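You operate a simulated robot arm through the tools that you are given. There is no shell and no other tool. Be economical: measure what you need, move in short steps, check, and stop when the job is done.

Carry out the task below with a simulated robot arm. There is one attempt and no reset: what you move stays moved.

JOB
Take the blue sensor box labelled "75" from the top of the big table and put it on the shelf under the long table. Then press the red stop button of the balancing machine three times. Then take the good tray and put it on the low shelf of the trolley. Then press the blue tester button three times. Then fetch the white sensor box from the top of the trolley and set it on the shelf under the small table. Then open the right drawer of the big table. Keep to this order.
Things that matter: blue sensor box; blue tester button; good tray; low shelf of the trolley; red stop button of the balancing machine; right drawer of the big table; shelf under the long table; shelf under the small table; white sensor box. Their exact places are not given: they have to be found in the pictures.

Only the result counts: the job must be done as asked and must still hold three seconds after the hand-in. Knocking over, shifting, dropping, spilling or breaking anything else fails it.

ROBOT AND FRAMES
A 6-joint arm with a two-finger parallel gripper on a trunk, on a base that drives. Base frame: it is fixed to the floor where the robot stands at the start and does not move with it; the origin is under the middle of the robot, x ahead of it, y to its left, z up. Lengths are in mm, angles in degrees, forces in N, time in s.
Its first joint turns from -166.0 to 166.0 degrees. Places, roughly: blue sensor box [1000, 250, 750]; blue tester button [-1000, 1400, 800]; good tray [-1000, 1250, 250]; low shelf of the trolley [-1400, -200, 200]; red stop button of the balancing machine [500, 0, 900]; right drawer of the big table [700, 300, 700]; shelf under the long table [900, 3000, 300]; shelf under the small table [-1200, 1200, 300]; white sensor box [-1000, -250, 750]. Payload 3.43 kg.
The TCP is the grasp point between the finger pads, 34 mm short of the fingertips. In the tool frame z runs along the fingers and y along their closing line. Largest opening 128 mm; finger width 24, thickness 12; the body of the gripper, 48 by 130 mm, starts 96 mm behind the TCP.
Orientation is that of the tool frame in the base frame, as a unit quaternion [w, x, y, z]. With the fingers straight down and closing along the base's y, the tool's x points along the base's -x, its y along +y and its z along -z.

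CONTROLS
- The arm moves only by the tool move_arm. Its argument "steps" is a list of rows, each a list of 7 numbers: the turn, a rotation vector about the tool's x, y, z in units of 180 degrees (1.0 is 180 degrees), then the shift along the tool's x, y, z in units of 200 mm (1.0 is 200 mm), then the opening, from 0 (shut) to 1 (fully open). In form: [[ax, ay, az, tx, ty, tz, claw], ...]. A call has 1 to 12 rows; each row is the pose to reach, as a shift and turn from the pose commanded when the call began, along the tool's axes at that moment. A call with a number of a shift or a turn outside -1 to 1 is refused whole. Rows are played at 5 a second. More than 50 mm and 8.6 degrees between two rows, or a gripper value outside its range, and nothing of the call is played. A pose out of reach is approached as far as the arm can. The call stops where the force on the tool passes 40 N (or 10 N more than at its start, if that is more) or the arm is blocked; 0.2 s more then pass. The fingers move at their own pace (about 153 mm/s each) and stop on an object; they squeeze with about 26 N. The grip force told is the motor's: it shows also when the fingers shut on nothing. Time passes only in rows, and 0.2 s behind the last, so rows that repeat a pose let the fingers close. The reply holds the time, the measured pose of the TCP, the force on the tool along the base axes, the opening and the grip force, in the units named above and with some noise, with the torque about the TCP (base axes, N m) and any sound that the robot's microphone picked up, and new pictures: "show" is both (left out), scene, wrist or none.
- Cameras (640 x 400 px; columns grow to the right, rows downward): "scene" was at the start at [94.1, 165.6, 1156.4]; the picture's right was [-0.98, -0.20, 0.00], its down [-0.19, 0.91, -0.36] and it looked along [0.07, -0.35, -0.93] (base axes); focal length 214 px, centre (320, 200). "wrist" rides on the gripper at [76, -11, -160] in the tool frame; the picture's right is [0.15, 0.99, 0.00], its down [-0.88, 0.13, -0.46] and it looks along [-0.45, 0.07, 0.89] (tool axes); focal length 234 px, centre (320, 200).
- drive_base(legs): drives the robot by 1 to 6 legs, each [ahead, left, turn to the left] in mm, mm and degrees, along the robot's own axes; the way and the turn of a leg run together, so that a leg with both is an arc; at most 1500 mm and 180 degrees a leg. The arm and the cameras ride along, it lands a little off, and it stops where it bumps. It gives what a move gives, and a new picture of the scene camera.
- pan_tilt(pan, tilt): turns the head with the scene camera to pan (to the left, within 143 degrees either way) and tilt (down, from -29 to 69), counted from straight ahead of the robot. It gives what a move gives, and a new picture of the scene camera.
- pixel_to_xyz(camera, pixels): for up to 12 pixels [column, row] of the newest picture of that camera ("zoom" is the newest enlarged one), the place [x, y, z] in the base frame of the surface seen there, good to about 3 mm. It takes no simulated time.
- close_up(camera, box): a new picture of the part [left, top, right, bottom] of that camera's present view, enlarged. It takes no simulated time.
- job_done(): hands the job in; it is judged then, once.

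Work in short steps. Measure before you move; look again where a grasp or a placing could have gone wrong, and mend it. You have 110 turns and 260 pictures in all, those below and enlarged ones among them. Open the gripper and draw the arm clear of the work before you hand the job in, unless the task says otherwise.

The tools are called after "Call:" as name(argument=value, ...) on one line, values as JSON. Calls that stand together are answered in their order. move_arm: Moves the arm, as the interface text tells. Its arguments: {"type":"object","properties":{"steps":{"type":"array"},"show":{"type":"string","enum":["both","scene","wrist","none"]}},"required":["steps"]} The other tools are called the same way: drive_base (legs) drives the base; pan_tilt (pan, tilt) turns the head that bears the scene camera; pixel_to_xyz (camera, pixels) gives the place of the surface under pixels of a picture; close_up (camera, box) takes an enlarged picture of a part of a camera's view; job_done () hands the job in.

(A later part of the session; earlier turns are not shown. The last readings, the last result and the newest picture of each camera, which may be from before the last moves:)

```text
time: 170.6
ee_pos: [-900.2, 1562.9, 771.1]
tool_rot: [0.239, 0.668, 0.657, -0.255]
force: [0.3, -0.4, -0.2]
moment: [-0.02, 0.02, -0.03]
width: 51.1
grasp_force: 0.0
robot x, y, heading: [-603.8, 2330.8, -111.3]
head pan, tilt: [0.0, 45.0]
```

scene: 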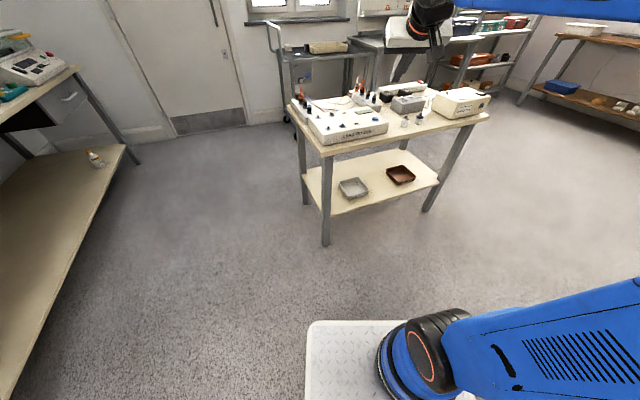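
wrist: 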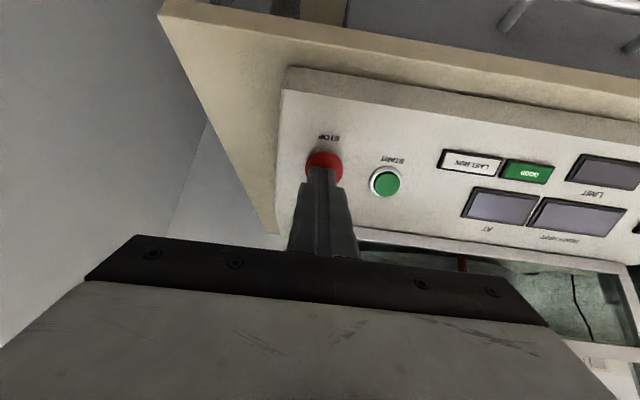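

Tool now points south. I continue down and shift west toward x≈−1062, still north of the table.

Call:
move_arm(steps=[[0, 0, 0, 0.136, -0.08, 0.157, 0.4], [0, 0, 0, 0.272, -0.16, 0.315, 0.4], [0, 0, 0, 0.409, -0.24, 0.472, 0.4], [0, 0, 0, 0.545, -0.32, 0.63, 0.4], [0, 0, 0, 0.681, -0.4, 0.787, 0.4], [0, 0, 0, 0.8175, -0.48, 0.945, 0.4]], show="none")

Call:
move_arm(steps=[[0, 0, 0, 0.1, -0.11, 0.1, 0.4], [0, 0, 0, 0.2, -0.22, 0.2, 0.4], [0, 0, 0, 0.28, -0.33, 0.28, 0.4], [0, 0, 0, 0.28, -0.33, 0.28, 0.4]], show="both")

```text
time: 171.9
ee_pos: [-999.6, 1567.8, 519.6]
tool_rot: [0.238, 0.668, 0.657, -0.256]
force: [0.2, -0.3, 0.9]
moment: [0.01, 0.02, -0.04]
width: 51.3
grasp_force: 0.0
robot x, y, heading: [-599.9, 2330.4, -111.2]
head pan, tilt: [0.0, 45.0]
```

```text
time: 172.9
ee_pos: [-1066.8, 1572.1, 444.1]
tool_rot: [0.239, 0.667, 0.657, -0.256]
force: [-0.8, 1.4, -0.1]
moment: [0.01, 0.0, -0.03]
width: 51.2
grasp_force: 0.0
robot x, y, heading: [-599.3, 2334.4, -111.5]
head pan, tilt: [0.0, 45.0]
```

scene: 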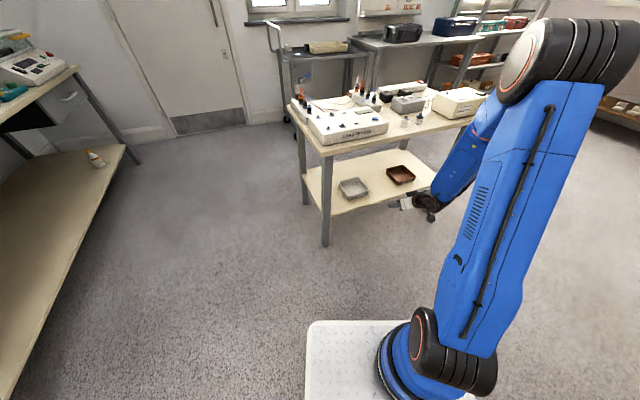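
wrist: 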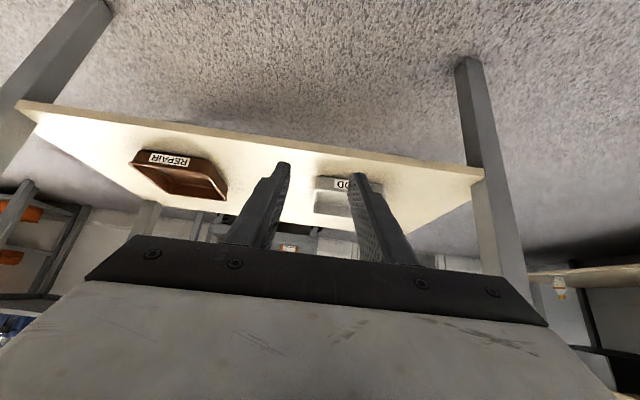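

Aligned with the tray's west wall. I advance 200 mm south at z≈400 and look.

Call:
move_arm(steps=[[0, 0, 0, -0.122, 0.02, 0.164, 0.4], [0, 0, 0, -0.245, 0.02, 0.328, 0.4], [0, 0, 0, -0.367, 0.02, 0.492, 0.4], [0, 0, 0, -0.49, 0.02, 0.656, 0.4], [0, 0, 0, -0.612, 0.02, 0.82, 0.4], [0, 0, 0, -0.612, 0.02, 0.82, 0.4]], show="both")

```text
time: 174.3
ee_pos: [-1068.3, 1370.3, 400.9]
tool_rot: [0.239, 0.668, 0.657, -0.255]
force: [-1.3, 1.0, -0.5]
moment: [0.0, 0.01, 0.0]
width: 51.6
grasp_force: 0.0
robot x, y, heading: [-601.0, 2329.4, -111.7]
head pan, tilt: [0.0, 45.0]
```

scene: 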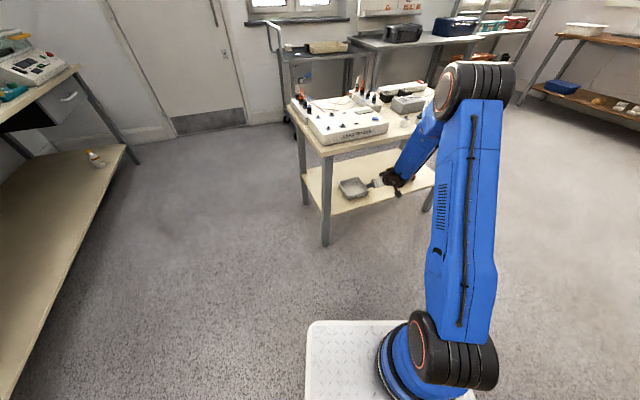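
wrist: 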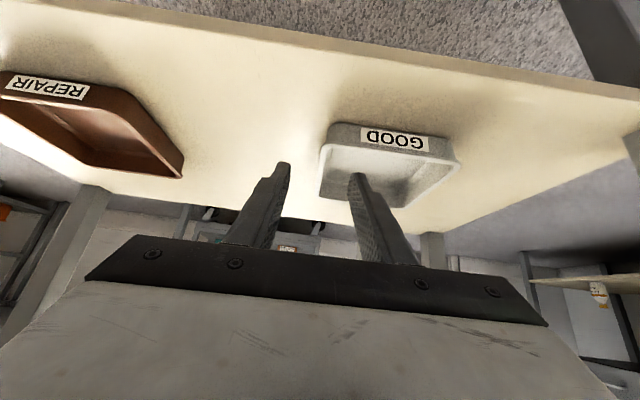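

The wall lies between the fingers' line. I measure the west wall precisely in this view.

Call:
pixel_to_xyz(camera="wrist", pixels=[[334, 124], [323, 160], [320, 193], [326, 150], [332, 160], [395, 175], [455, 160], [300, 55]])

Call:
close_up(camera="wrist", box=[240, 100, 480, 250])

```text
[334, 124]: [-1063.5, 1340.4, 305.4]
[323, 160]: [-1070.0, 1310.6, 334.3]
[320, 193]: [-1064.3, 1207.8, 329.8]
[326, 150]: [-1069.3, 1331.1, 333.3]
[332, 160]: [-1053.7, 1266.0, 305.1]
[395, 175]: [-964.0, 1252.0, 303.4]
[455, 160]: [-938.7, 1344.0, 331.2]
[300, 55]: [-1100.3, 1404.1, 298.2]
```

```text
2.67 times, centred on (360, 175) of wrist
```

zoom: 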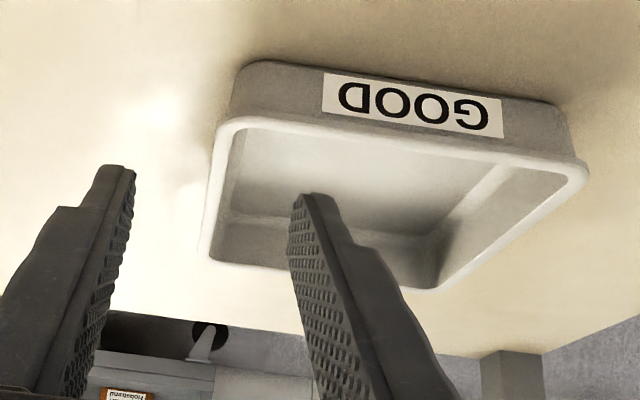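

I advance 100 mm over the tray, lower 55 mm astride the wall, and close.

Call:
move_arm(steps=[[0, 0, 0, -0.126, 0, 0.109, 0.4], [0, 0, 0, -0.252, 0, 0.218, 0.4], [0, 0, 0, -0.378, 0, 0.327, 0.4], [0, 0, 0, -0.32, 0, 0.395, 0.4], [0, 0, 0, -0.26, 0, 0.465, 0.4], [0, 0, 0, -0.205, 0, 0.527, 0.4], [0, 0, 0, -0.205, 0, 0.527, 0.4]], show="wrist")

```text
time: 175.9
ee_pos: [-1071.4, 1271.6, 346.7]
tool_rot: [0.238, 0.667, 0.658, -0.255]
force: [-0.2, -0.2, 0.6]
moment: [0.01, 0.03, 0.01]
width: 51.2
grasp_force: 0.0
robot x, y, heading: [-602.9, 2333.5, -111.5]
head pan, tilt: [0.0, 45.0]
```

wrist: 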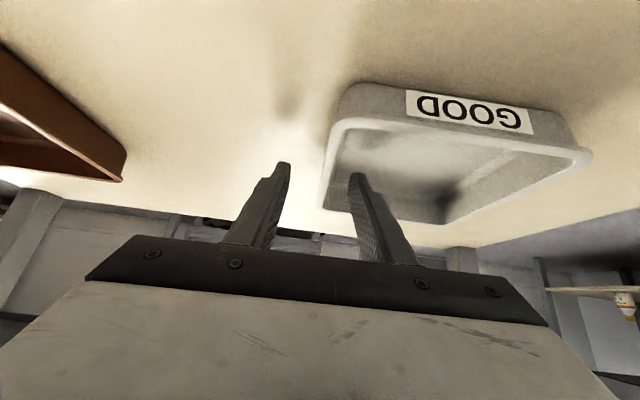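

The fingers straddle the west wall. I close and check the grip.

Call:
move_arm(steps=[[0, 0, 0, 0, 0.02, 0, 0.4], [0, 0, 0, 0, 0.02, 0, 0], [0, 0, 0, 0, 0.02, 0, 0], [0, 0, 0, 0, 0.02, 0, 0]], show="none")

Call:
move_arm(steps=[[0, 0, 0, -0.033, 0, -0.038, 0], [0, 0, 0, -0.098, 0, -0.113, 0], [0, 0, 0, -0.164, 0, -0.189, 0]], show="wrist")

```text
time: 176.9
ee_pos: [-1067.9, 1271.5, 348.0]
tool_rot: [0.238, 0.668, 0.657, -0.255]
force: [-0.6, 1.5, 3.5]
moment: [-0.27, -0.55, 0.23]
width: 4.5
grasp_force: 26.2
robot x, y, heading: [-601.9, 2328.5, -111.5]
head pan, tilt: [0.0, 45.0]
```

```text
time: 177.8
ee_pos: [-1068.8, 1270.8, 398.3]
tool_rot: [0.238, 0.667, 0.658, -0.256]
force: [0.3, 0.4, -1.7]
moment: [-0.05, 0.09, -0.02]
width: 3.6
grasp_force: 26.0
robot x, y, heading: [-599.6, 2331.3, -111.6]
head pan, tilt: [0.0, 45.0]
```

wrist: 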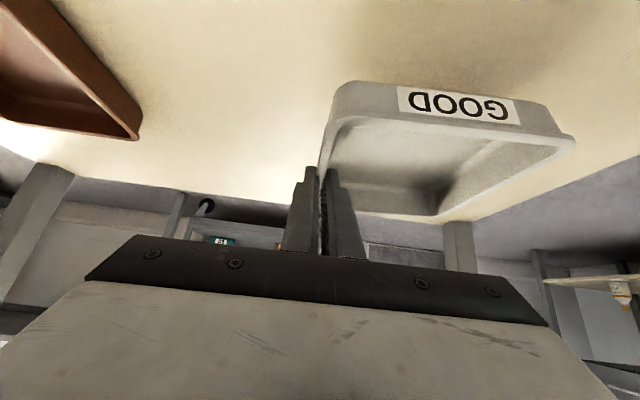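

Tray is held (GOOD label visible, hanging level). I withdraw it north from under the table.

Call:
move_arm(steps=[[0, 0, 0, 0.126, 0, -0.109, 0], [0, 0, 0, 0.252, 0, -0.218, 0], [0, 0, 0, 0.378, 0, -0.327, 0], [0, 0, 0, 0.504, 0, -0.436, 0], [0, 0, 0, 0.63, 0, -0.545, 0], [0, 0, 0, 0.756, 0, -0.654, 0]], show="none")

Call:
move_arm(steps=[[0, 0, 0, 0.126, 0, -0.109, 0], [0, 0, 0, 0.2, 0, -0.27, 0], [0, 0, 0, 0.25, 0, -0.43, 0], [0, 0, 0, 0.25, 0, -0.43, 0]], show="both")

```text
time: 179.2
ee_pos: [-1063.7, 1469.6, 396.1]
tool_rot: [0.239, 0.667, 0.657, -0.255]
force: [-0.3, -0.3, -0.8]
moment: [0.03, 0.09, -0.04]
width: 3.5
grasp_force: 26.4
robot x, y, heading: [-603.8, 2329.7, -111.4]
head pan, tilt: [0.0, 45.0]
```

```text
time: 180.2
ee_pos: [-1060.5, 1562.7, 427.6]
tool_rot: [0.238, 0.668, 0.657, -0.256]
force: [1.2, -0.5, -1.3]
moment: [0.01, 0.11, 0.02]
width: 3.5
grasp_force: 26.1
robot x, y, heading: [-603.7, 2329.4, -111.4]
head pan, tilt: [0.0, 45.0]
```

scene: 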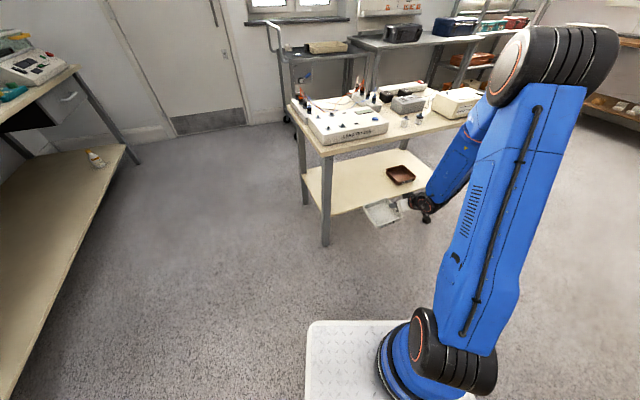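
wrist: 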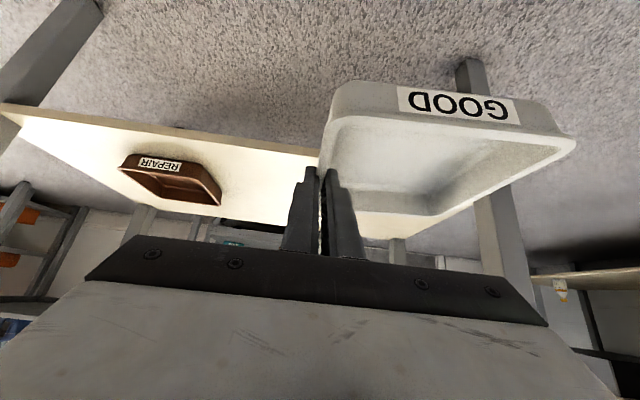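

Tray is out. I raise it and turn the tool back in line with the robot.

Call:
move_arm(steps=[[0, 0, 0, -0.136, 0, -0.157, 0], [0, 0, 0, -0.272, 0, -0.315, 0], [0.026, 0, 0.03, -0.409, 0.05, -0.472, 0], [0.052, 0, 0.06, -0.545, 0.1, -0.63, 0], [0.0776, 0, 0.089, -0.681, 0.2, -0.787, 0], [0.0776, 0, 0.089, -0.8175, 0.3, -0.945, 0]], show="none")

Call:
move_arm(steps=[[0, 0, 0, -0.136, 0.1, -0.157, 0], [0, 0, 0, -0.272, 0.2, -0.315, 0], [0, 0, 0, -0.409, 0.3, -0.472, 0], [0, 0, 0, -0.545, 0.3, -0.63, 0], [0, 0, 0, -0.681, 0.3, -0.787, 0], [0, 0, 0, -0.8175, 0.3, -0.945, 0]], show="both")

```text
time: 181.6
ee_pos: [-1004.7, 1558.3, 652.8]
tool_rot: [0.207, 0.786, 0.505, -0.291]
force: [0.1, 0.4, -3.0]
moment: [0.07, 0.13, 0.15]
width: 3.6
grasp_force: 26.3
out of reach, approached as far as the arm can: row 6
robot x, y, heading: [-600.8, 2332.4, -111.5]
head pan, tilt: [0.0, 45.0]
```

```text
time: 182.9
ee_pos: [-943.6, 1536.2, 902.6]
tool_rot: [0.189, 0.777, 0.522, -0.297]
force: [0.1, 0.7, -1.8]
moment: [0.05, 0.08, 0.02]
width: 3.3
grasp_force: 25.7
out of reach, approached as far as the arm can: row 1
robot x, y, heading: [-601.3, 2332.9, -111.2]
head pan, tilt: [0.0, 45.0]
```

scene: 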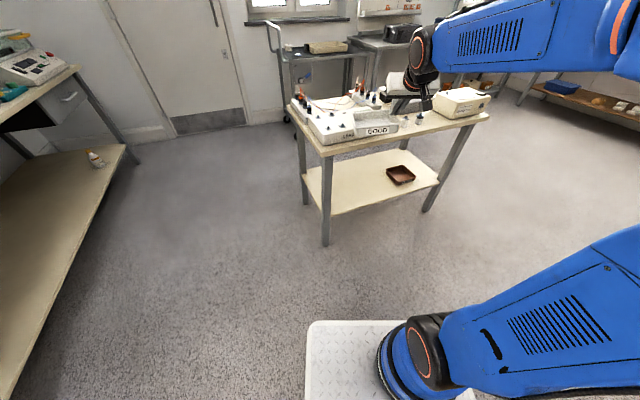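
wrist: 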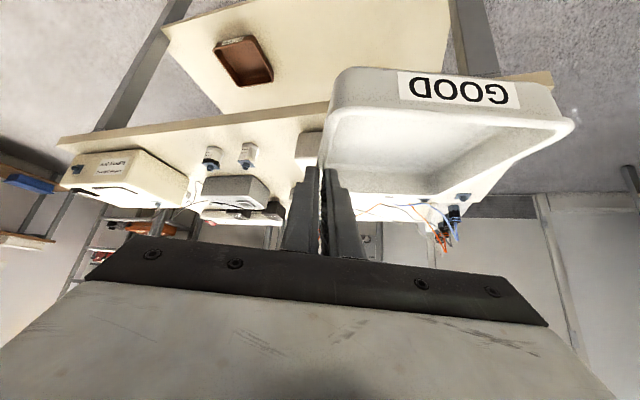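

Carry height is fine. I drive: turn south, sidestep into the corridor, go down it, turn to face west toward the trolley.

Call:
drive_base(legs=[[0, 0, 21], [0, 450, 0], [1400, 0, 0], [200, 0, 0], [0, 0, -88]])

Call:
pan_tilt(pan=35, tilt=40)

```text
time: 198.3
ee_pos: [-1048.5, 744.2, 901.7]
tool_rot: [-0.009, 0.936, 0.0, -0.353]
force: [0.0, 0.0, -1.1]
moment: [0.09, 0.03, -0.03]
width: 3.1
grasp_force: 26.1
robot x, y, heading: [-179.5, 724.8, -179.3]
head pan, tilt: [0.0, 45.0]
```

scene: 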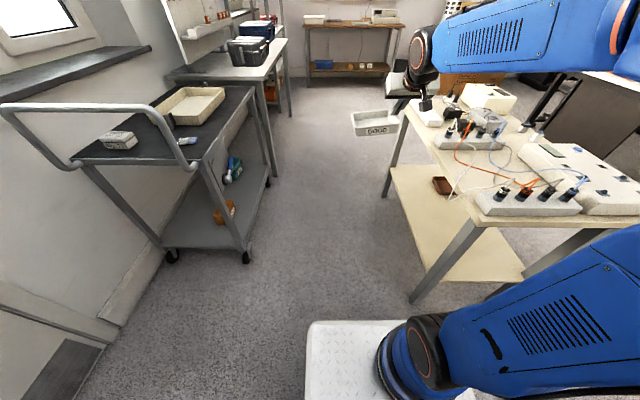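

```text
time: 199.3
ee_pos: [-1048.2, 744.8, 902.0]
tool_rot: [-0.009, 0.936, 0.0, -0.353]
force: [-0.6, 0.6, -1.3]
moment: [0.09, -0.01, 0.01]
width: 3.4
grasp_force: 25.8
robot x, y, heading: [-182.2, 731.5, -179.0]
head pan, tilt: [35.0, 40.0]
```

scene: 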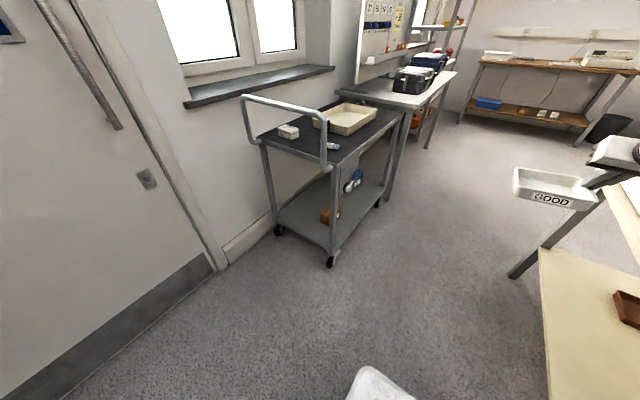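

Now I enlarge and measure the trolley.

Call:
pixel_to_xyz(camera="scene", pixels=[[280, 215], [332, 242], [378, 192], [330, 215], [305, 205], [345, 205], [288, 132], [262, 140], [322, 160], [395, 115], [245, 97], [325, 125]])

Call:
close_up(camera="scene", box=[230, 80, 430, 275])

```text
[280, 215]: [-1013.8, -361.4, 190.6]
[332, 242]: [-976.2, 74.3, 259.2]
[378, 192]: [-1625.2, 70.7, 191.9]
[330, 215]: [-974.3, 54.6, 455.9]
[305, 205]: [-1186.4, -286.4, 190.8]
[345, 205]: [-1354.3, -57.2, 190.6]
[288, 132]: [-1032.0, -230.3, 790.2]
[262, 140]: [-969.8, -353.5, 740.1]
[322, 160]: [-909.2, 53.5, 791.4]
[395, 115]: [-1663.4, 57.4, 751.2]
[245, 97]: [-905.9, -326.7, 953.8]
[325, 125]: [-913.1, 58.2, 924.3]
```

```text
2.05 times, centred on (330, 178) of scene
```

zoom: 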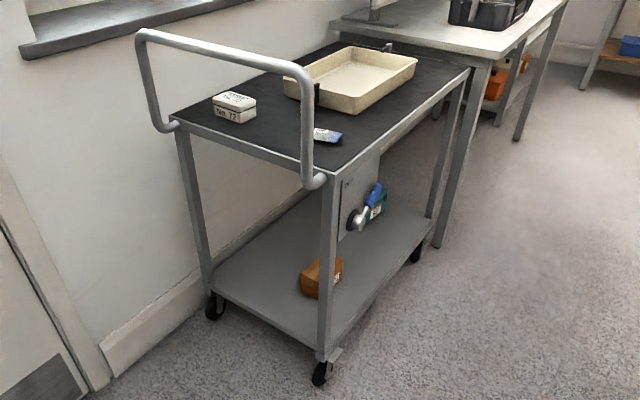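

Trolley: shelf z 191, x −1650…−975, y −370…70, handle reaching x −905. I'll insert from the east end. First pull the arm in 100 mm, then drive the base to (0, −175).

Call:
pixel_to_xyz(camera="zoom", pixels=[[312, 268], [305, 285], [335, 270], [315, 298], [375, 205], [345, 200], [240, 115], [212, 105], [255, 102], [250, 120], [330, 75], [320, 135]])

Call:
move_arm(steps=[[0, 0, 0, 0.126, 0, -0.109, 0], [0, 0, 0, 0.252, 0, -0.218, 0], [0, 0, 0, 0.378, 0, -0.327, 0]], show="none")

Call:
drive_base(legs=[[-180, 300, -0.8], [0, 595, 0]])

```text
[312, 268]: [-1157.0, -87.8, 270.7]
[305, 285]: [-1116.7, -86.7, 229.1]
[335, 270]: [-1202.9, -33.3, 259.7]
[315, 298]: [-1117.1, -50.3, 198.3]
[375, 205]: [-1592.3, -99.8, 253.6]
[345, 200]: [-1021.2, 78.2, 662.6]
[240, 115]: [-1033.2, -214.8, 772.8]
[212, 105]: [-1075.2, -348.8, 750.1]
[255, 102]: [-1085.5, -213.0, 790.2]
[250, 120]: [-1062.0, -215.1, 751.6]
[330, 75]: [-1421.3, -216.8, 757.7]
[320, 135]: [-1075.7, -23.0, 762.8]
```

```text
time: 200.1
ee_pos: [-948.2, 743.5, 900.8]
tool_rot: [-0.009, 0.936, -0.001, -0.352]
force: [0.5, -0.3, -1.7]
moment: [0.1, -0.01, 0.01]
width: 3.4
grasp_force: 25.7
robot x, y, heading: [-182.5, 725.4, -179.2]
head pan, tilt: [35.0, 40.0]
```

```text
time: 205.3
ee_pos: [-765.4, -117.7, 901.8]
tool_rot: [-0.012, 0.936, -0.009, -0.352]
force: [0.6, 0.6, -1.8]
moment: [0.1, 0.0, 0.02]
width: 3.5
grasp_force: 26.2
robot x, y, heading: [-3.0, -148.6, 179.5]
head pan, tilt: [35.0, 40.0]
```

scene: 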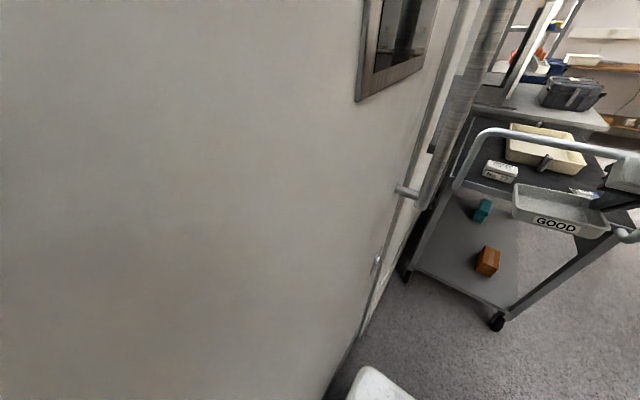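

Orange block spans y −33…−88, x −1117…−1203; I'll set the tray with its gripped wall at y≈−170. Lower in front of the handle with the lateral shift.

Call:
move_arm(steps=[[0, 0, 0, 0.14, 0.05, 0.165, 0], [0, 0, 0, 0.28, 0.1, 0.33, 0], [0, 0, 0, 0.42, 0.15, 0.495, 0], [0, 0, 0, 0.56, 0.2, 0.66, 0], [0, 0, 0, 0.7, 0.25, 0.82, 0], [0, 0, 0, 0.84, 0.26, 0.98, 0]], show="none")

Call:
pan_tilt(pan=15, tilt=40)

```text
time: 206.7
ee_pos: [-773.6, -165.2, 642.9]
tool_rot: [-0.012, 0.936, -0.008, -0.352]
force: [-0.2, -0.4, -0.8]
moment: [0.11, -0.02, 0.0]
width: 3.4
grasp_force: 25.7
robot x, y, heading: [-3.1, -148.2, 179.9]
head pan, tilt: [35.0, 40.0]
```

```text
time: 207.5
ee_pos: [-773.0, -164.1, 641.1]
tool_rot: [-0.013, 0.936, -0.009, -0.352]
force: [0.2, 0.8, -0.7]
moment: [0.08, -0.02, -0.04]
width: 3.5
grasp_force: 25.9
robot x, y, heading: [-1.3, -149.2, 179.7]
head pan, tilt: [15.0, 40.0]
```

scene: 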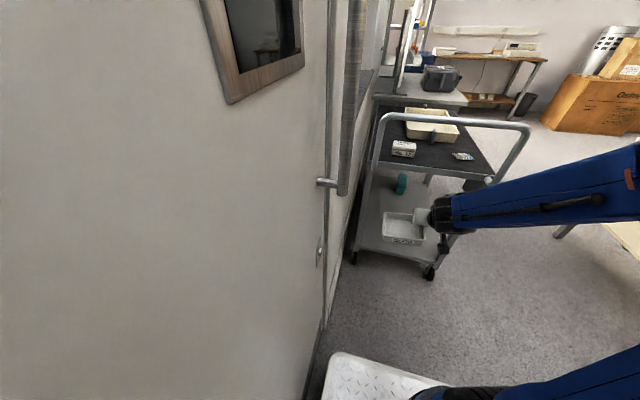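

Continue lowering and easing forward under the handle's level.

Call:
move_arm(steps=[[0, 0, 0, 0.11, 0, 0.185, 0], [0, 0, 0, 0.22, 0, 0.37, 0], [0, 0, 0, 0.33, 0, 0.555, 0], [0, 0, 0, 0.442, 0, 0.741, 0]], show="none")

Call:
move_arm(steps=[[0, 0, 0, 0.068, 0, 0.222, 0], [0, 0, 0, 0.136, 0, 0.444, 0], [0, 0, 0, 0.204, 0, 0.666, 0], [0, 0, 0, 0.272, 0, 0.888, 0], [0, 0, 0, 0.272, 0, 0.888, 0]], show="both")

```text
time: 208.5
ee_pos: [-817.7, -163.8, 474.4]
tool_rot: [-0.012, 0.936, -0.009, -0.352]
force: [0.2, -0.1, -1.1]
moment: [0.08, -0.03, -0.03]
width: 3.3
grasp_force: 25.4
out of reach, approached as far as the arm can: row 2, 3, 4
robot x, y, heading: [-3.7, -146.2, 179.8]
head pan, tilt: [15.0, 40.0]
```

```text
time: 209.7
ee_pos: [-913.0, -145.8, 321.3]
tool_rot: [-0.035, 0.938, 0.007, -0.345]
force: [-0.1, 0.4, -2.0]
moment: [0.11, 0.01, 0.0]
width: 3.3
grasp_force: 25.4
out of reach, approached as far as the arm can: row 2, 3, 4, 5
robot x, y, heading: [1.0, -146.5, 179.7]
head pan, tilt: [15.0, 40.0]
```

scene: 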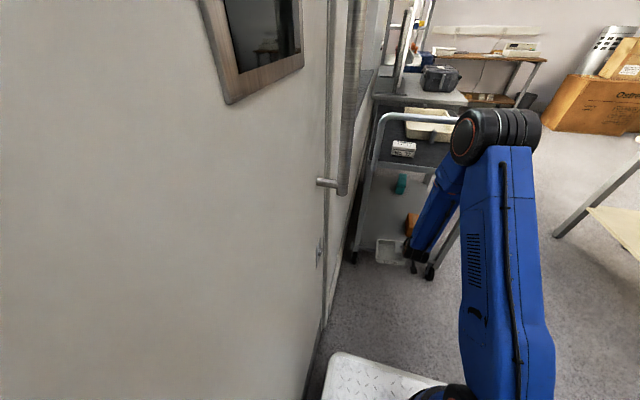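
wrist: 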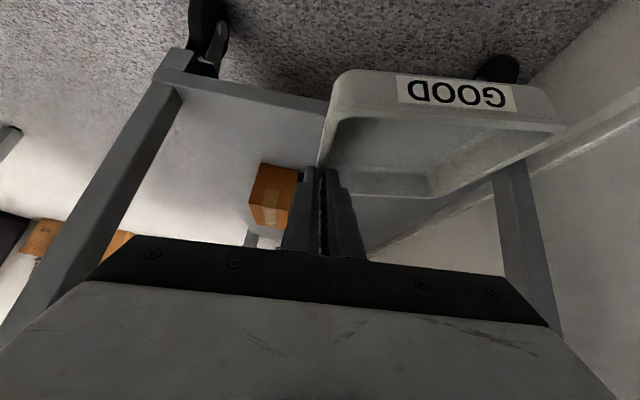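

I check the forearm's distance to the handle.

Call:
pixel_to_xyz(camera="scene", pixels=[[455, 135], [480, 120], [448, 175], [430, 215], [412, 245], [445, 118], [405, 118]])

```text
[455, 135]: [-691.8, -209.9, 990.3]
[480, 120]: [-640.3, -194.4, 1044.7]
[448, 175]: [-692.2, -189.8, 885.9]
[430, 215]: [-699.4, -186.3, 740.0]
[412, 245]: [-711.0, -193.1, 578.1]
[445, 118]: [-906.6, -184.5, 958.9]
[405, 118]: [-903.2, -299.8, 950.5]
```

Plenty of clearance to the handle. I advance 225 mm west at this height.

Call:
move_arm(steps=[[0, 0, 0, -0.17, 0.01, 0.147, 0], [0, 0, 0, -0.34, 0.02, 0.294, 0], [0, 0, 0, -0.51, 0.02, 0.441, 0], [0, 0, 0, -0.68, 0.02, 0.588, 0], [0, 0, 0, -0.85, 0.02, 0.735, 0], [0, 0, 0, -0.85, 0.02, 0.735, 0]], show="both")

```text
time: 211.1
ee_pos: [-1139.5, -146.7, 319.5]
tool_rot: [-0.034, 0.938, 0.008, -0.344]
force: [1.1, -0.6, -2.0]
moment: [0.09, 0.0, -0.01]
width: 3.2
grasp_force: 25.6
robot x, y, heading: [-2.0, -146.6, 179.6]
head pan, tilt: [15.0, 40.0]
```

scene: 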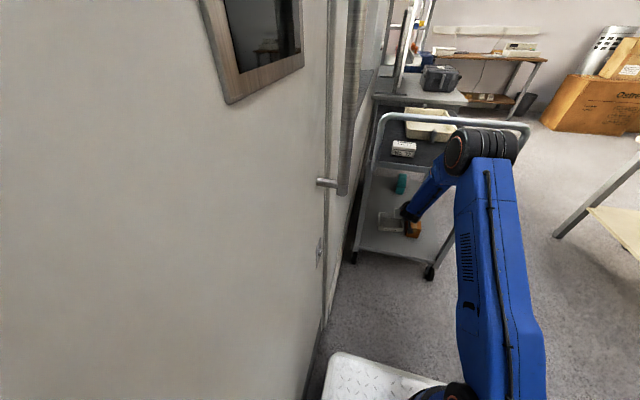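
wrist: 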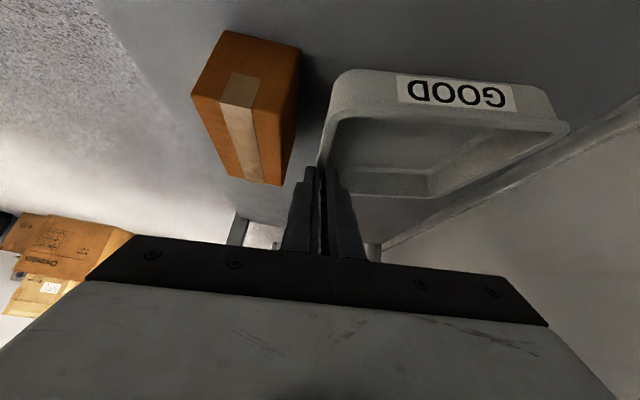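

Good. I shift 25 mm south away from the orange block, level the small roll (4°), and lower ~70 mm.

Call:
move_arm(steps=[[-0.0084, 0, 0.0072, 0.03, 0.065, -0.03, 0], [-0.0168, 0, 0.0145, 0.068, 0.125, -0.059, 0], [-0.0168, 0, 0.0145, 0.15, 0.125, 0.03, 0], [-0.0168, 0, 0.0145, 0.23, 0.125, 0.125, 0], [-0.0168, 0, 0.0145, 0.303, 0.125, 0.213, 0], [-0.0168, 0, 0.0145, 0.303, 0.125, 0.213, 0]], show="wrist")

```text
time: 212.5
ee_pos: [-1119.7, -177.2, 245.9]
tool_rot: [-0.003, 0.938, -0.011, -0.347]
force: [-4.0, -2.3, 5.2]
moment: [-0.33, 0.71, 0.03]
width: 3.6
grasp_force: 26.1
out of reach, approached as far as the arm can: row 5, 6
robot x, y, heading: [-0.0, -149.4, 179.8]
head pan, tilt: [15.0, 40.0]
```

wrist: 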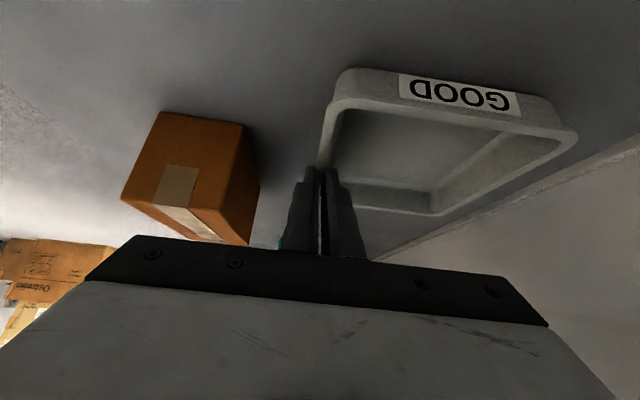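

Light contact begins (5 N). I press down a few millimetres more.

Call:
move_arm(steps=[[0, 0, 0, 0.01, 0, 0.011, 0], [0, 0, 0, 0.02, 0, 0.022, 0], [0, 0, 0, 0.03, 0, 0.034, 0]], show="wrist")

```text
time: 213.3
ee_pos: [-1117.7, -175.6, 239.4]
tool_rot: [-0.005, 0.938, -0.01, -0.346]
force: [-3.5, -0.9, 20.7]
moment: [-0.51, 0.41, 0.03]
width: 4.3
grasp_force: 26.0
robot x, y, heading: [-3.6, -147.0, 179.6]
head pan, tilt: [15.0, 40.0]
```

wrist: 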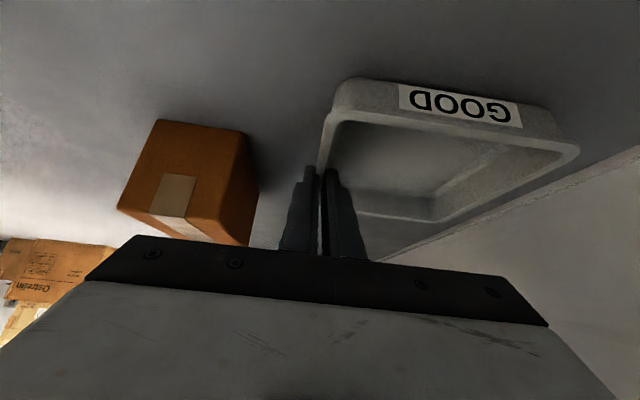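

Tray is seated (21 N). I open the fingers and lift straight up out of it.

Call:
move_arm(steps=[[0, 0, 0, 0, 0, 0, 0.3], [0, 0, 0, 0, 0, 0, 0.3], [0, 0, 0, -0.07, 0, -0.08, 0.3], [0, 0, 0, -0.18, 0, -0.21, 0.3], [0, 0, 0, -0.294, 0, -0.34, 0.3]], show="wrist")

```text
time: 214.5
ee_pos: [-1114.1, -174.5, 326.4]
tool_rot: [-0.001, 0.939, -0.004, -0.344]
force: [-0.2, -1.1, 0.4]
moment: [0.01, 0.01, 0.0]
width: 38.5
grasp_force: 0.1
robot x, y, heading: [-4.6, -149.1, 179.7]
head pan, tilt: [15.0, 40.0]
```

wrist: 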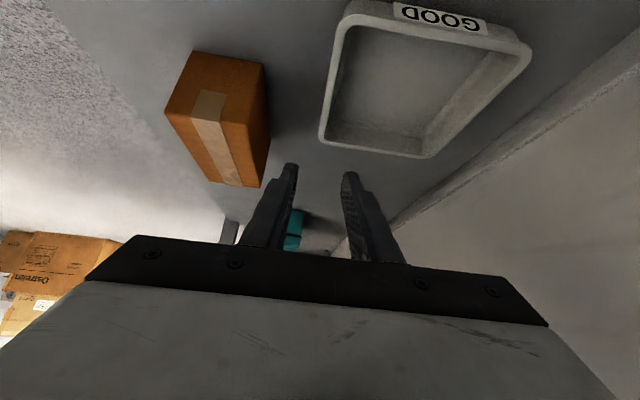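

Tray sits flat. I withdraw east, then up.

Call:
move_arm(steps=[[0, 0, 0, 0.17, 0, -0.147, 0.3], [0, 0, 0, 0.34, 0, -0.294, 0.3], [0, 0, 0, 0.51, 0, -0.441, 0.3], [0, 0, 0, 0.68, 0, -0.588, 0.3], [0, 0, 0, 0.756, 0, -0.72, 0.3], [0, 0, 0, 0.72, 0, -0.9, 0.3]], show="none")

Call:
move_arm(steps=[[0, 0, 0, 0, 0, -0.22, 0], [0, 0, 0, -0.05, 0, -0.44, 0], [0, 0, 0, -0.18, 0, -0.6, 0], [0, 0, 0, -0.31, 0, -0.76, 0], [0, 0, 0, -0.44, 0, -0.92, 0]], show="scene")

```text
time: 215.9
ee_pos: [-906.1, -160.5, 384.3]
tool_rot: [-0.017, 0.94, 0.011, -0.34]
force: [-0.8, -0.4, -0.6]
moment: [0.01, -0.04, 0.01]
width: 38.3
grasp_force: 0.0
out of reach, approached as far as the arm can: row 2, 3, 4, 5, 6
robot x, y, heading: [-2.8, -149.3, 179.6]
head pan, tilt: [15.0, 40.0]
```

```text
time: 217.1
ee_pos: [-853.5, -159.4, 577.6]
tool_rot: [-0.001, 0.939, -0.003, -0.345]
force: [0.2, -0.4, -0.1]
moment: [0.01, -0.03, -0.02]
width: 0.0
grasp_force: 25.8
out of reach, approached as far as the arm can: row 1
robot x, y, heading: [3.5, -149.3, 179.6]
head pan, tilt: [15.0, 40.0]
```

scene: 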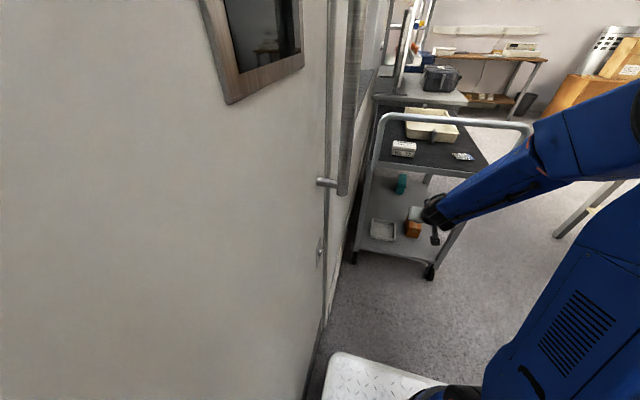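

Tray stands on the low shelf. Now I raise the arm to vertical-tool carrying height.

Call:
move_arm(steps=[[0, 0, 0, -0.1, 0, -0.19, 0], [0, 0, 0, -0.22, 0, -0.38, 0], [0, 0, 0, -0.34, 0, -0.57, 0], [0, 0, 0, -0.46, 0, -0.76, 0], [0, 0, 0, -0.585, 0, -0.96, 0]], show="none")

Call:
move_arm(steps=[[0, 0.045, 0, -0.15, 0, -0.17, 0], [0, 0.09, 0, -0.3, 0, -0.34, 0], [0, 0.135, 0, -0.45, 0, -0.51, 0], [0, 0.18, 0, -0.6, 0, -0.68, 0], [0, 0.2244, 0, -0.74, 0, -0.85, 0]], show="none")

Call:
drive_base(legs=[[0, 800, 0]])

```text
time: 218.3
ee_pos: [-815.7, -158.1, 801.1]
tool_rot: [-0.002, 0.939, -0.004, -0.345]
force: [0.6, -0.2, 0.6]
moment: [-0.01, 0.03, 0.01]
width: 0.3
grasp_force: 25.9
robot x, y, heading: [-3.5, -154.6, 179.9]
head pan, tilt: [15.0, 40.0]
```

```text
time: 219.5
ee_pos: [-821.6, -155.4, 1030.4]
tool_rot: [0.0, 1.0, -0.005, 0.002]
force: [-0.2, 0.5, -0.5]
moment: [-0.03, 0.04, 0.0]
width: 0.0
grasp_force: 26.2
robot x, y, heading: [2.5, -148.0, 179.6]
head pan, tilt: [15.0, 40.0]
```

```text
time: 221.1
ee_pos: [-828.3, -223.4, 1027.9]
tool_rot: [0.0, 1.0, 0.011, 0.0]
force: [-0.1, 0.3, -1.0]
moment: [0.01, 0.0, 0.0]
width: 0.0
grasp_force: 26.2
robot x, y, heading: [-10.4, -191.9, -178.6]
head pan, tilt: [15.0, 40.0]
stopped in leg 1: the robot was blocked; the commanded pose is now the measured one
```

scene: 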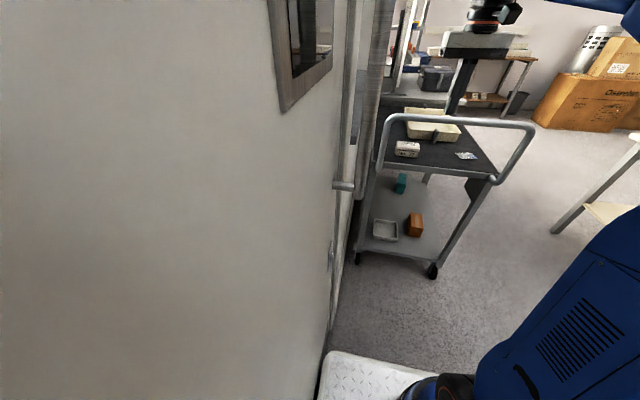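

I used the wrong sign and touched the wall; now the correct direction (right = north), with heading correction.

Call:
drive_base(legs=[[0, -100, 0], [0, -600, -1.4], [140, -800, 0]])

Call:
pan_tilt(pan=0, tilt=40)

```text
time: 228.9
ee_pos: [-1001.1, 1197.9, 1029.2]
tool_rot: [0.001, 1.0, 0.016, 0.0]
force: [-0.1, -0.2, -0.6]
moment: [-0.03, 0.0, -0.02]
width: 0.0
grasp_force: 26.1
robot x, y, heading: [-186.2, 1242.7, -177.6]
head pan, tilt: [15.0, 40.0]
```

scene: 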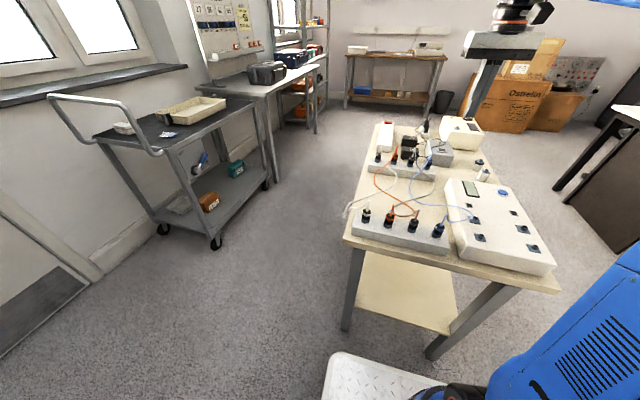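

```text
time: 229.7
ee_pos: [-1001.4, 1197.6, 1027.6]
tool_rot: [0.001, 1.0, 0.018, 0.001]
force: [0.7, -0.1, 0.2]
moment: [-0.03, 0.01, 0.0]
width: 0.1
grasp_force: 26.2
robot x, y, heading: [-182.4, 1242.5, -177.6]
head pan, tilt: [0.0, 40.0]
```

scene: 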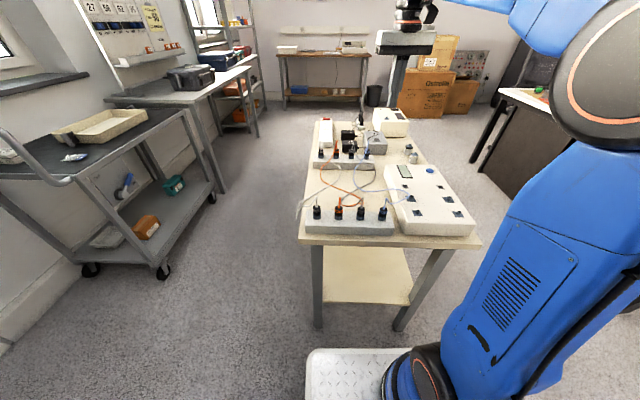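

Blue tester button is at (430,170). I measure it and the slope around.

Call:
close_up(camera="scene", box=[380, 140, 480, 240])

Call:
pixel_to_xyz(camera="scene", pixels=[[430, 170], [427, 170], [433, 170], [430, 167], [430, 173], [420, 180], [415, 170], [440, 182], [395, 172], [460, 228], [400, 225], [413, 155]])

```text
4.00 times, centred on (430, 190) of scene
```

zoom: 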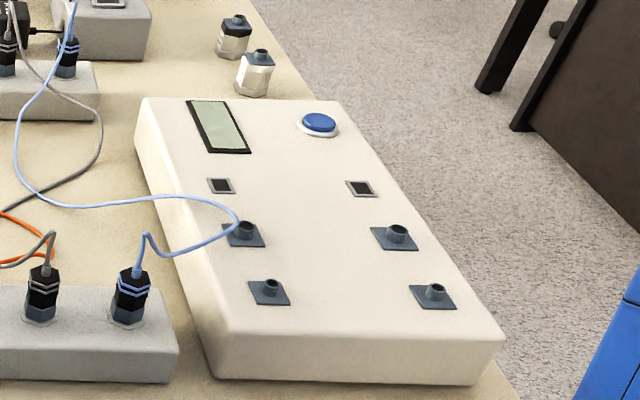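

```text
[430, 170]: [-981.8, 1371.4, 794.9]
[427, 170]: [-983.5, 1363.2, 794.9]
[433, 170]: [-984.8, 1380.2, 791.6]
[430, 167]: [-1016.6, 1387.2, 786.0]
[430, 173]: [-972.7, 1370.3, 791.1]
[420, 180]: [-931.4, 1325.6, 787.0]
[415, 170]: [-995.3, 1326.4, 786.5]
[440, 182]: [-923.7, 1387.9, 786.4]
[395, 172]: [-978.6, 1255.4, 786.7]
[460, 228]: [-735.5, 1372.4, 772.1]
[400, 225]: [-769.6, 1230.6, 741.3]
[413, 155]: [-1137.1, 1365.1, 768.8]
```

Button centre ≈(−986, 1371, 796), facing up. I move over it and lower to about 50 mm above, then look.

Call:
move_arm(steps=[[0, 0, 0, 0.025, -0.22, 0, 0], [0, 0, 0, 0.05, -0.44, 0, 0], [0, 0, 0, 0.08, -0.66, 0, 0], [0, 0, 0, 0.1, -0.8625, 0, 0], [0, 0, 0, 0.1, -0.8625, 0.24, 0], [0, 0, 0, 0.1, -0.8625, 0.48, 0], [0, 0, 0, 0.1, -0.8625, 0.7, 0], [0, 0, 0, 0.1, -0.8625, 0.7, 0]], show="wrist")

```text
time: 231.5
ee_pos: [-987.9, 1376.2, 889.8]
tool_rot: [0.0, 1.0, 0.016, 0.001]
force: [-0.2, -0.3, 0.5]
moment: [0.01, 0.0, 0.03]
width: 0.0
grasp_force: 26.1
robot x, y, heading: [-183.8, 1244.5, -177.7]
head pan, tilt: [0.0, 40.0]
```

wrist: 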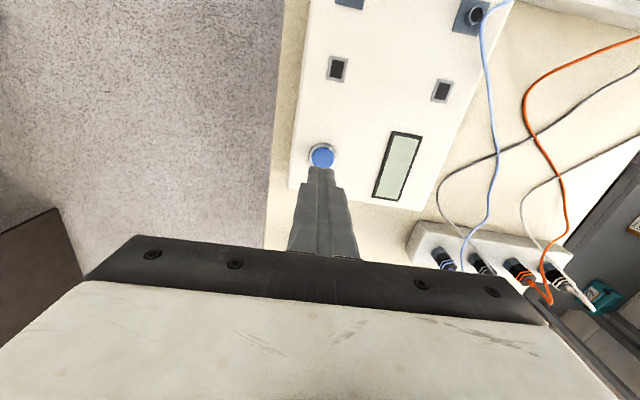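

Perfectly aligned. I press down in small steps and listen.

Call:
move_arm(steps=[[0, 0, 0, 0, 0, 0.2, 0], [0, 0, 0, 0, 0, 0.27, 0], [0, 0, 0, 0, 0, 0.29, 0], [0, 0, 0, 0, 0, 0.31, 0]], show="none")

```text
time: 232.5
ee_pos: [-987.0, 1371.5, 827.6]
tool_rot: [0.0, 1.0, 0.016, 0.001]
force: [-0.7, -0.5, 0.3]
moment: [-0.03, 0.0, -0.01]
width: 0.0
grasp_force: 25.7
robot x, y, heading: [-180.5, 1244.0, -177.4]
head pan, tilt: [0.0, 40.0]
```

No contact yet; continue by 2 mm steps.

Call:
move_arm(steps=[[0, 0, 0, 0, 0, 0.01, 0], [0, 0, 0, 0, 0, 0.02, 0], [0, 0, 0, 0, 0, 0.03, 0]], show="none")

```text
time: 233.3
ee_pos: [-986.1, 1371.7, 821.9]
tool_rot: [0.0, 1.0, 0.018, 0.0]
force: [-1.7, -5.7, 12.7]
moment: [-0.21, 0.09, 0.0]
width: 0.0
grasp_force: 25.9
robot x, y, heading: [-181.9, 1242.5, -177.9]
head pan, tilt: [0.0, 40.0]
heard: click
```

Click one. I release 20 mm and press twice more.

Call:
move_arm(steps=[[0, 0, 0, 0, 0, -0.05, 0], [0, 0, 0, 0, 0, -0.1, 0], [0, 0, 0, 0, 0, -0.1, 0]], show="none")

Call:
move_arm(steps=[[0, 0, 0, 0, 0, 0.05, 0], [0, 0, 0, 0, 0, 0.08, 0], [0, 0, 0, 0, 0, 0.1, 0]], show="none")

Call:
move_arm(steps=[[0, 0, 0, 0, 0, -0.05, 0], [0, 0, 0, 0, 0, -0.1, 0], [0, 0, 0, 0, 0, -0.1, 0]], show="none")

```text
time: 234.1
ee_pos: [-985.0, 1370.3, 841.9]
tool_rot: [0.0, 1.0, 0.017, 0.0]
force: [0.4, 0.3, -0.4]
moment: [-0.02, 0.01, -0.01]
width: 0.1
grasp_force: 26.6
robot x, y, heading: [-182.4, 1238.9, -177.6]
head pan, tilt: [0.0, 40.0]
```

```text
time: 234.9
ee_pos: [-985.2, 1371.6, 820.4]
tool_rot: [-0.001, 1.0, 0.016, -0.001]
force: [5.0, 2.1, 16.0]
moment: [0.03, -0.13, -0.01]
width: 0.1
grasp_force: 25.9
robot x, y, heading: [-178.5, 1242.5, -177.7]
head pan, tilt: [0.0, 40.0]
heard: click
```

```text
time: 235.7
ee_pos: [-986.1, 1371.2, 840.4]
tool_rot: [0.0, 1.0, 0.017, 0.001]
force: [-0.7, 1.2, 0.6]
moment: [0.02, -0.03, 0.01]
width: 0.0
grasp_force: 26.2
robot x, y, heading: [-179.7, 1241.9, -178.2]
head pan, tilt: [0.0, 40.0]
```

Second click and release. Third press, then lift away to z≈1030.

Call:
move_arm(steps=[[0, 0, 0, 0, 0, 0.05, 0], [0, 0, 0, 0, 0, 0.08, 0], [0, 0, 0, 0, 0, 0.1, 0]], show="none")

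Call:
move_arm(steps=[[0, 0, 0, 0, 0, -0.1, 0], [0, 0, 0, 0, 0, -0.34, 0], [0, 0, 0, 0, 0, -0.58, 0], [0, 0, 0, 0, 0, -0.82, 0], [0, 0, 0, 0, 0.2, -1, 0]], show="none")

```text
time: 236.5
ee_pos: [-985.4, 1371.3, 821.3]
tool_rot: [-0.001, 1.0, 0.017, 0.0]
force: [4.4, -1.4, 17.9]
moment: [-0.04, -0.09, 0.0]
width: 0.0
grasp_force: 26.4
robot x, y, heading: [-181.7, 1241.0, -177.8]
head pan, tilt: [0.0, 40.0]
heard: click
```

```text
refused: row 5 steps farther than a row can; nothing moved
```

Third click heard. I lift clear, then drive back to the trolley's east end.

Call:
move_arm(steps=[[0, 0, 0, 0, 0, -0.1, 0], [0, 0, 0, 0, 0, -0.34, 0], [0, 0, 0, 0, 0, -0.58, 0], [0, 0, 0, 0, 0, -0.82, 0], [0, 0, 0, 0, 0.15, -1, 0], [0, 0, 0, 0, 0.38, -1, 0]], show="none")

Call:
move_arm(steps=[[0, 0, 0, 0.05, 0.2, -0.12, 1], [0, 0, 0, 0.1, 0.4, -0.24, 1], [0, 0, 0, 0.15, 0.6, -0.36, 1]], show="none")

Call:
drive_base(legs=[[-70, 500, -2.2], [0, 900, 0]])

Call:
pan_tilt(pan=12, tilt=35)

```text
time: 237.9
ee_pos: [-983.2, 1296.4, 1020.0]
tool_rot: [0.0, 1.0, 0.016, 0.001]
force: [0.5, 0.2, 0.2]
moment: [0.0, -0.01, -0.01]
width: 0.0
grasp_force: 26.5
robot x, y, heading: [-180.9, 1244.7, -177.9]
head pan, tilt: [0.0, 40.0]
```

```text
time: 238.7
ee_pos: [-949.0, 1175.4, 1092.5]
tool_rot: [0.001, 1.0, 0.016, 0.001]
force: [-0.1, -0.5, 0.9]
moment: [0.01, -0.04, 0.01]
width: 127.8
grasp_force: 0.1
robot x, y, heading: [-183.3, 1243.0, -177.8]
head pan, tilt: [0.0, 40.0]
```

```text
time: 246.0
ee_pos: [-882.7, -184.9, 1091.7]
tool_rot: [0.0, 1.0, -0.008, 0.001]
force: [0.2, -0.4, -0.3]
moment: [0.0, -0.03, 0.03]
width: 128.0
grasp_force: 0.0
robot x, y, heading: [-113.6, -155.5, 179.6]
head pan, tilt: [0.0, 40.0]
```

scene: 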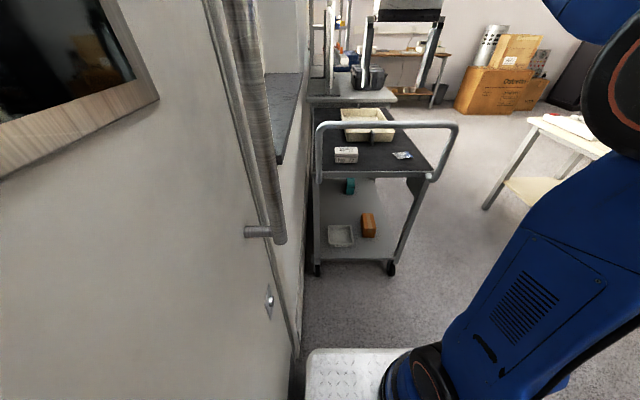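

```text
time: 246.7
ee_pos: [-883.2, -184.3, 1090.7]
tool_rot: [0.0, 1.0, -0.008, 0.001]
force: [0.5, 0.4, -0.5]
moment: [0.0, 0.03, -0.02]
width: 127.9
grasp_force: 0.1
robot x, y, heading: [-111.5, -151.6, 179.4]
head pan, tilt: [12.0, 35.0]
```

scene: 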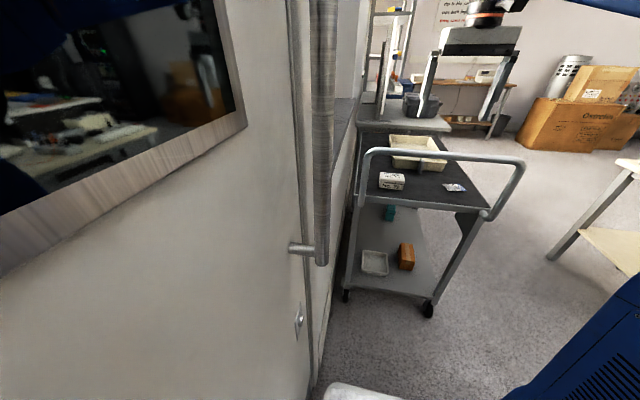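

I enlarge the white box at (392,181) and measure.

Call:
close_up(camera="scene", box=[350, 140, 510, 240])

Call:
pixel_to_xyz(camera="zoom", pixels=[[120, 140], [215, 140], [220, 165], [112, 160], [165, 150], [165, 182], [370, 188], [300, 60], [200, 40], [300, 130], [115, 190], [218, 190]])

```text
4.00 times, centred on (430, 190) of scene
```

zoom: 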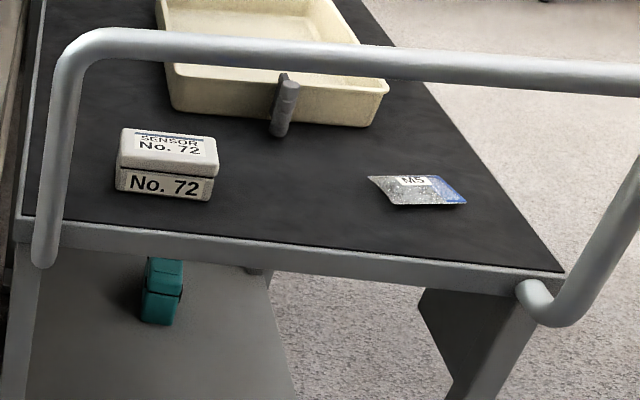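

```text
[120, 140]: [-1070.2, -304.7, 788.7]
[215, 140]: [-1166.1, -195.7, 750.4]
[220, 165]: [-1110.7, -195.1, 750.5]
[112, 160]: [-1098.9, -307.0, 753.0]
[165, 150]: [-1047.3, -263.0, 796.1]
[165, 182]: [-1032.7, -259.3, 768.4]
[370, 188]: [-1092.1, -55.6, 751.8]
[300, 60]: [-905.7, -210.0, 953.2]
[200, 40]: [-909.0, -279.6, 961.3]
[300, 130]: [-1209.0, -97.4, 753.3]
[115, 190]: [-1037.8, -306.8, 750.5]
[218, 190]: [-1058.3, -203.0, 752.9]
```

Box: centre (−1060, −259), top z 796. I go over the handle above it, then partly down.

Call:
move_arm(steps=[[0, 0, 0, -0.18, 0.08, 0, 0.86], [0, 0, 0, -0.36, 0.16, 0, 0.86], [0, 0, 0, -0.54, 0.24, 0, 0.86], [0, 0, 0, -0.72, 0.32, 0.05, 0.86], [0, 0, 0, -0.879, 0.389, 0.15, 0.86], [0, 0, 0, -0.879, 0.389, 0.38, 0.86], [0, 0, 0, -0.879, 0.389, 0.6, 0.86], [0, 0, 0, -0.879, 0.389, 0.9, 0.86], [0, 0, 0, -0.879, 0.389, 0.9, 0.86]], show="wrist")

```text
refused: row 8 steps farther than a row can; nothing moved
```

Call:
move_arm(steps=[[0, 0, 0, -0.18, 0.08, 0, 0.86], [0, 0, 0, -0.36, 0.16, 0, 0.86], [0, 0, 0, -0.54, 0.24, 0, 0.86], [0, 0, 0, -0.72, 0.32, 0.05, 0.86], [0, 0, 0, -0.879, 0.389, 0.15, 0.86], [0, 0, 0, -0.879, 0.389, 0.38, 0.86], [0, 0, 0, -0.879, 0.389, 0.6, 0.86], [0, 0, 0, -0.879, 0.389, 0.82, 0.86], [0, 0, 0, -0.879, 0.389, 0.98, 0.86], [0, 0, 0, -0.879, 0.389, 0.98, 0.86]], show="wrist")

```text
time: 248.9
ee_pos: [-1060.9, -259.8, 893.7]
tool_rot: [0.0, 1.0, -0.009, 0.0]
force: [-0.3, -0.2, 0.2]
moment: [-0.03, 0.02, -0.03]
width: 109.8
grasp_force: 0.1
robot x, y, heading: [-113.9, -157.5, 179.0]
head pan, tilt: [12.0, 35.0]
```

wrist: 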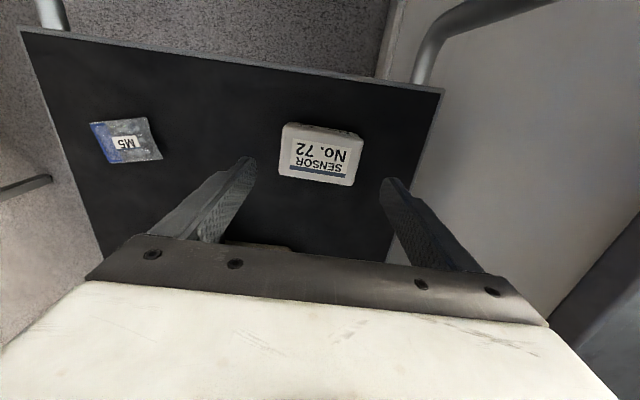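

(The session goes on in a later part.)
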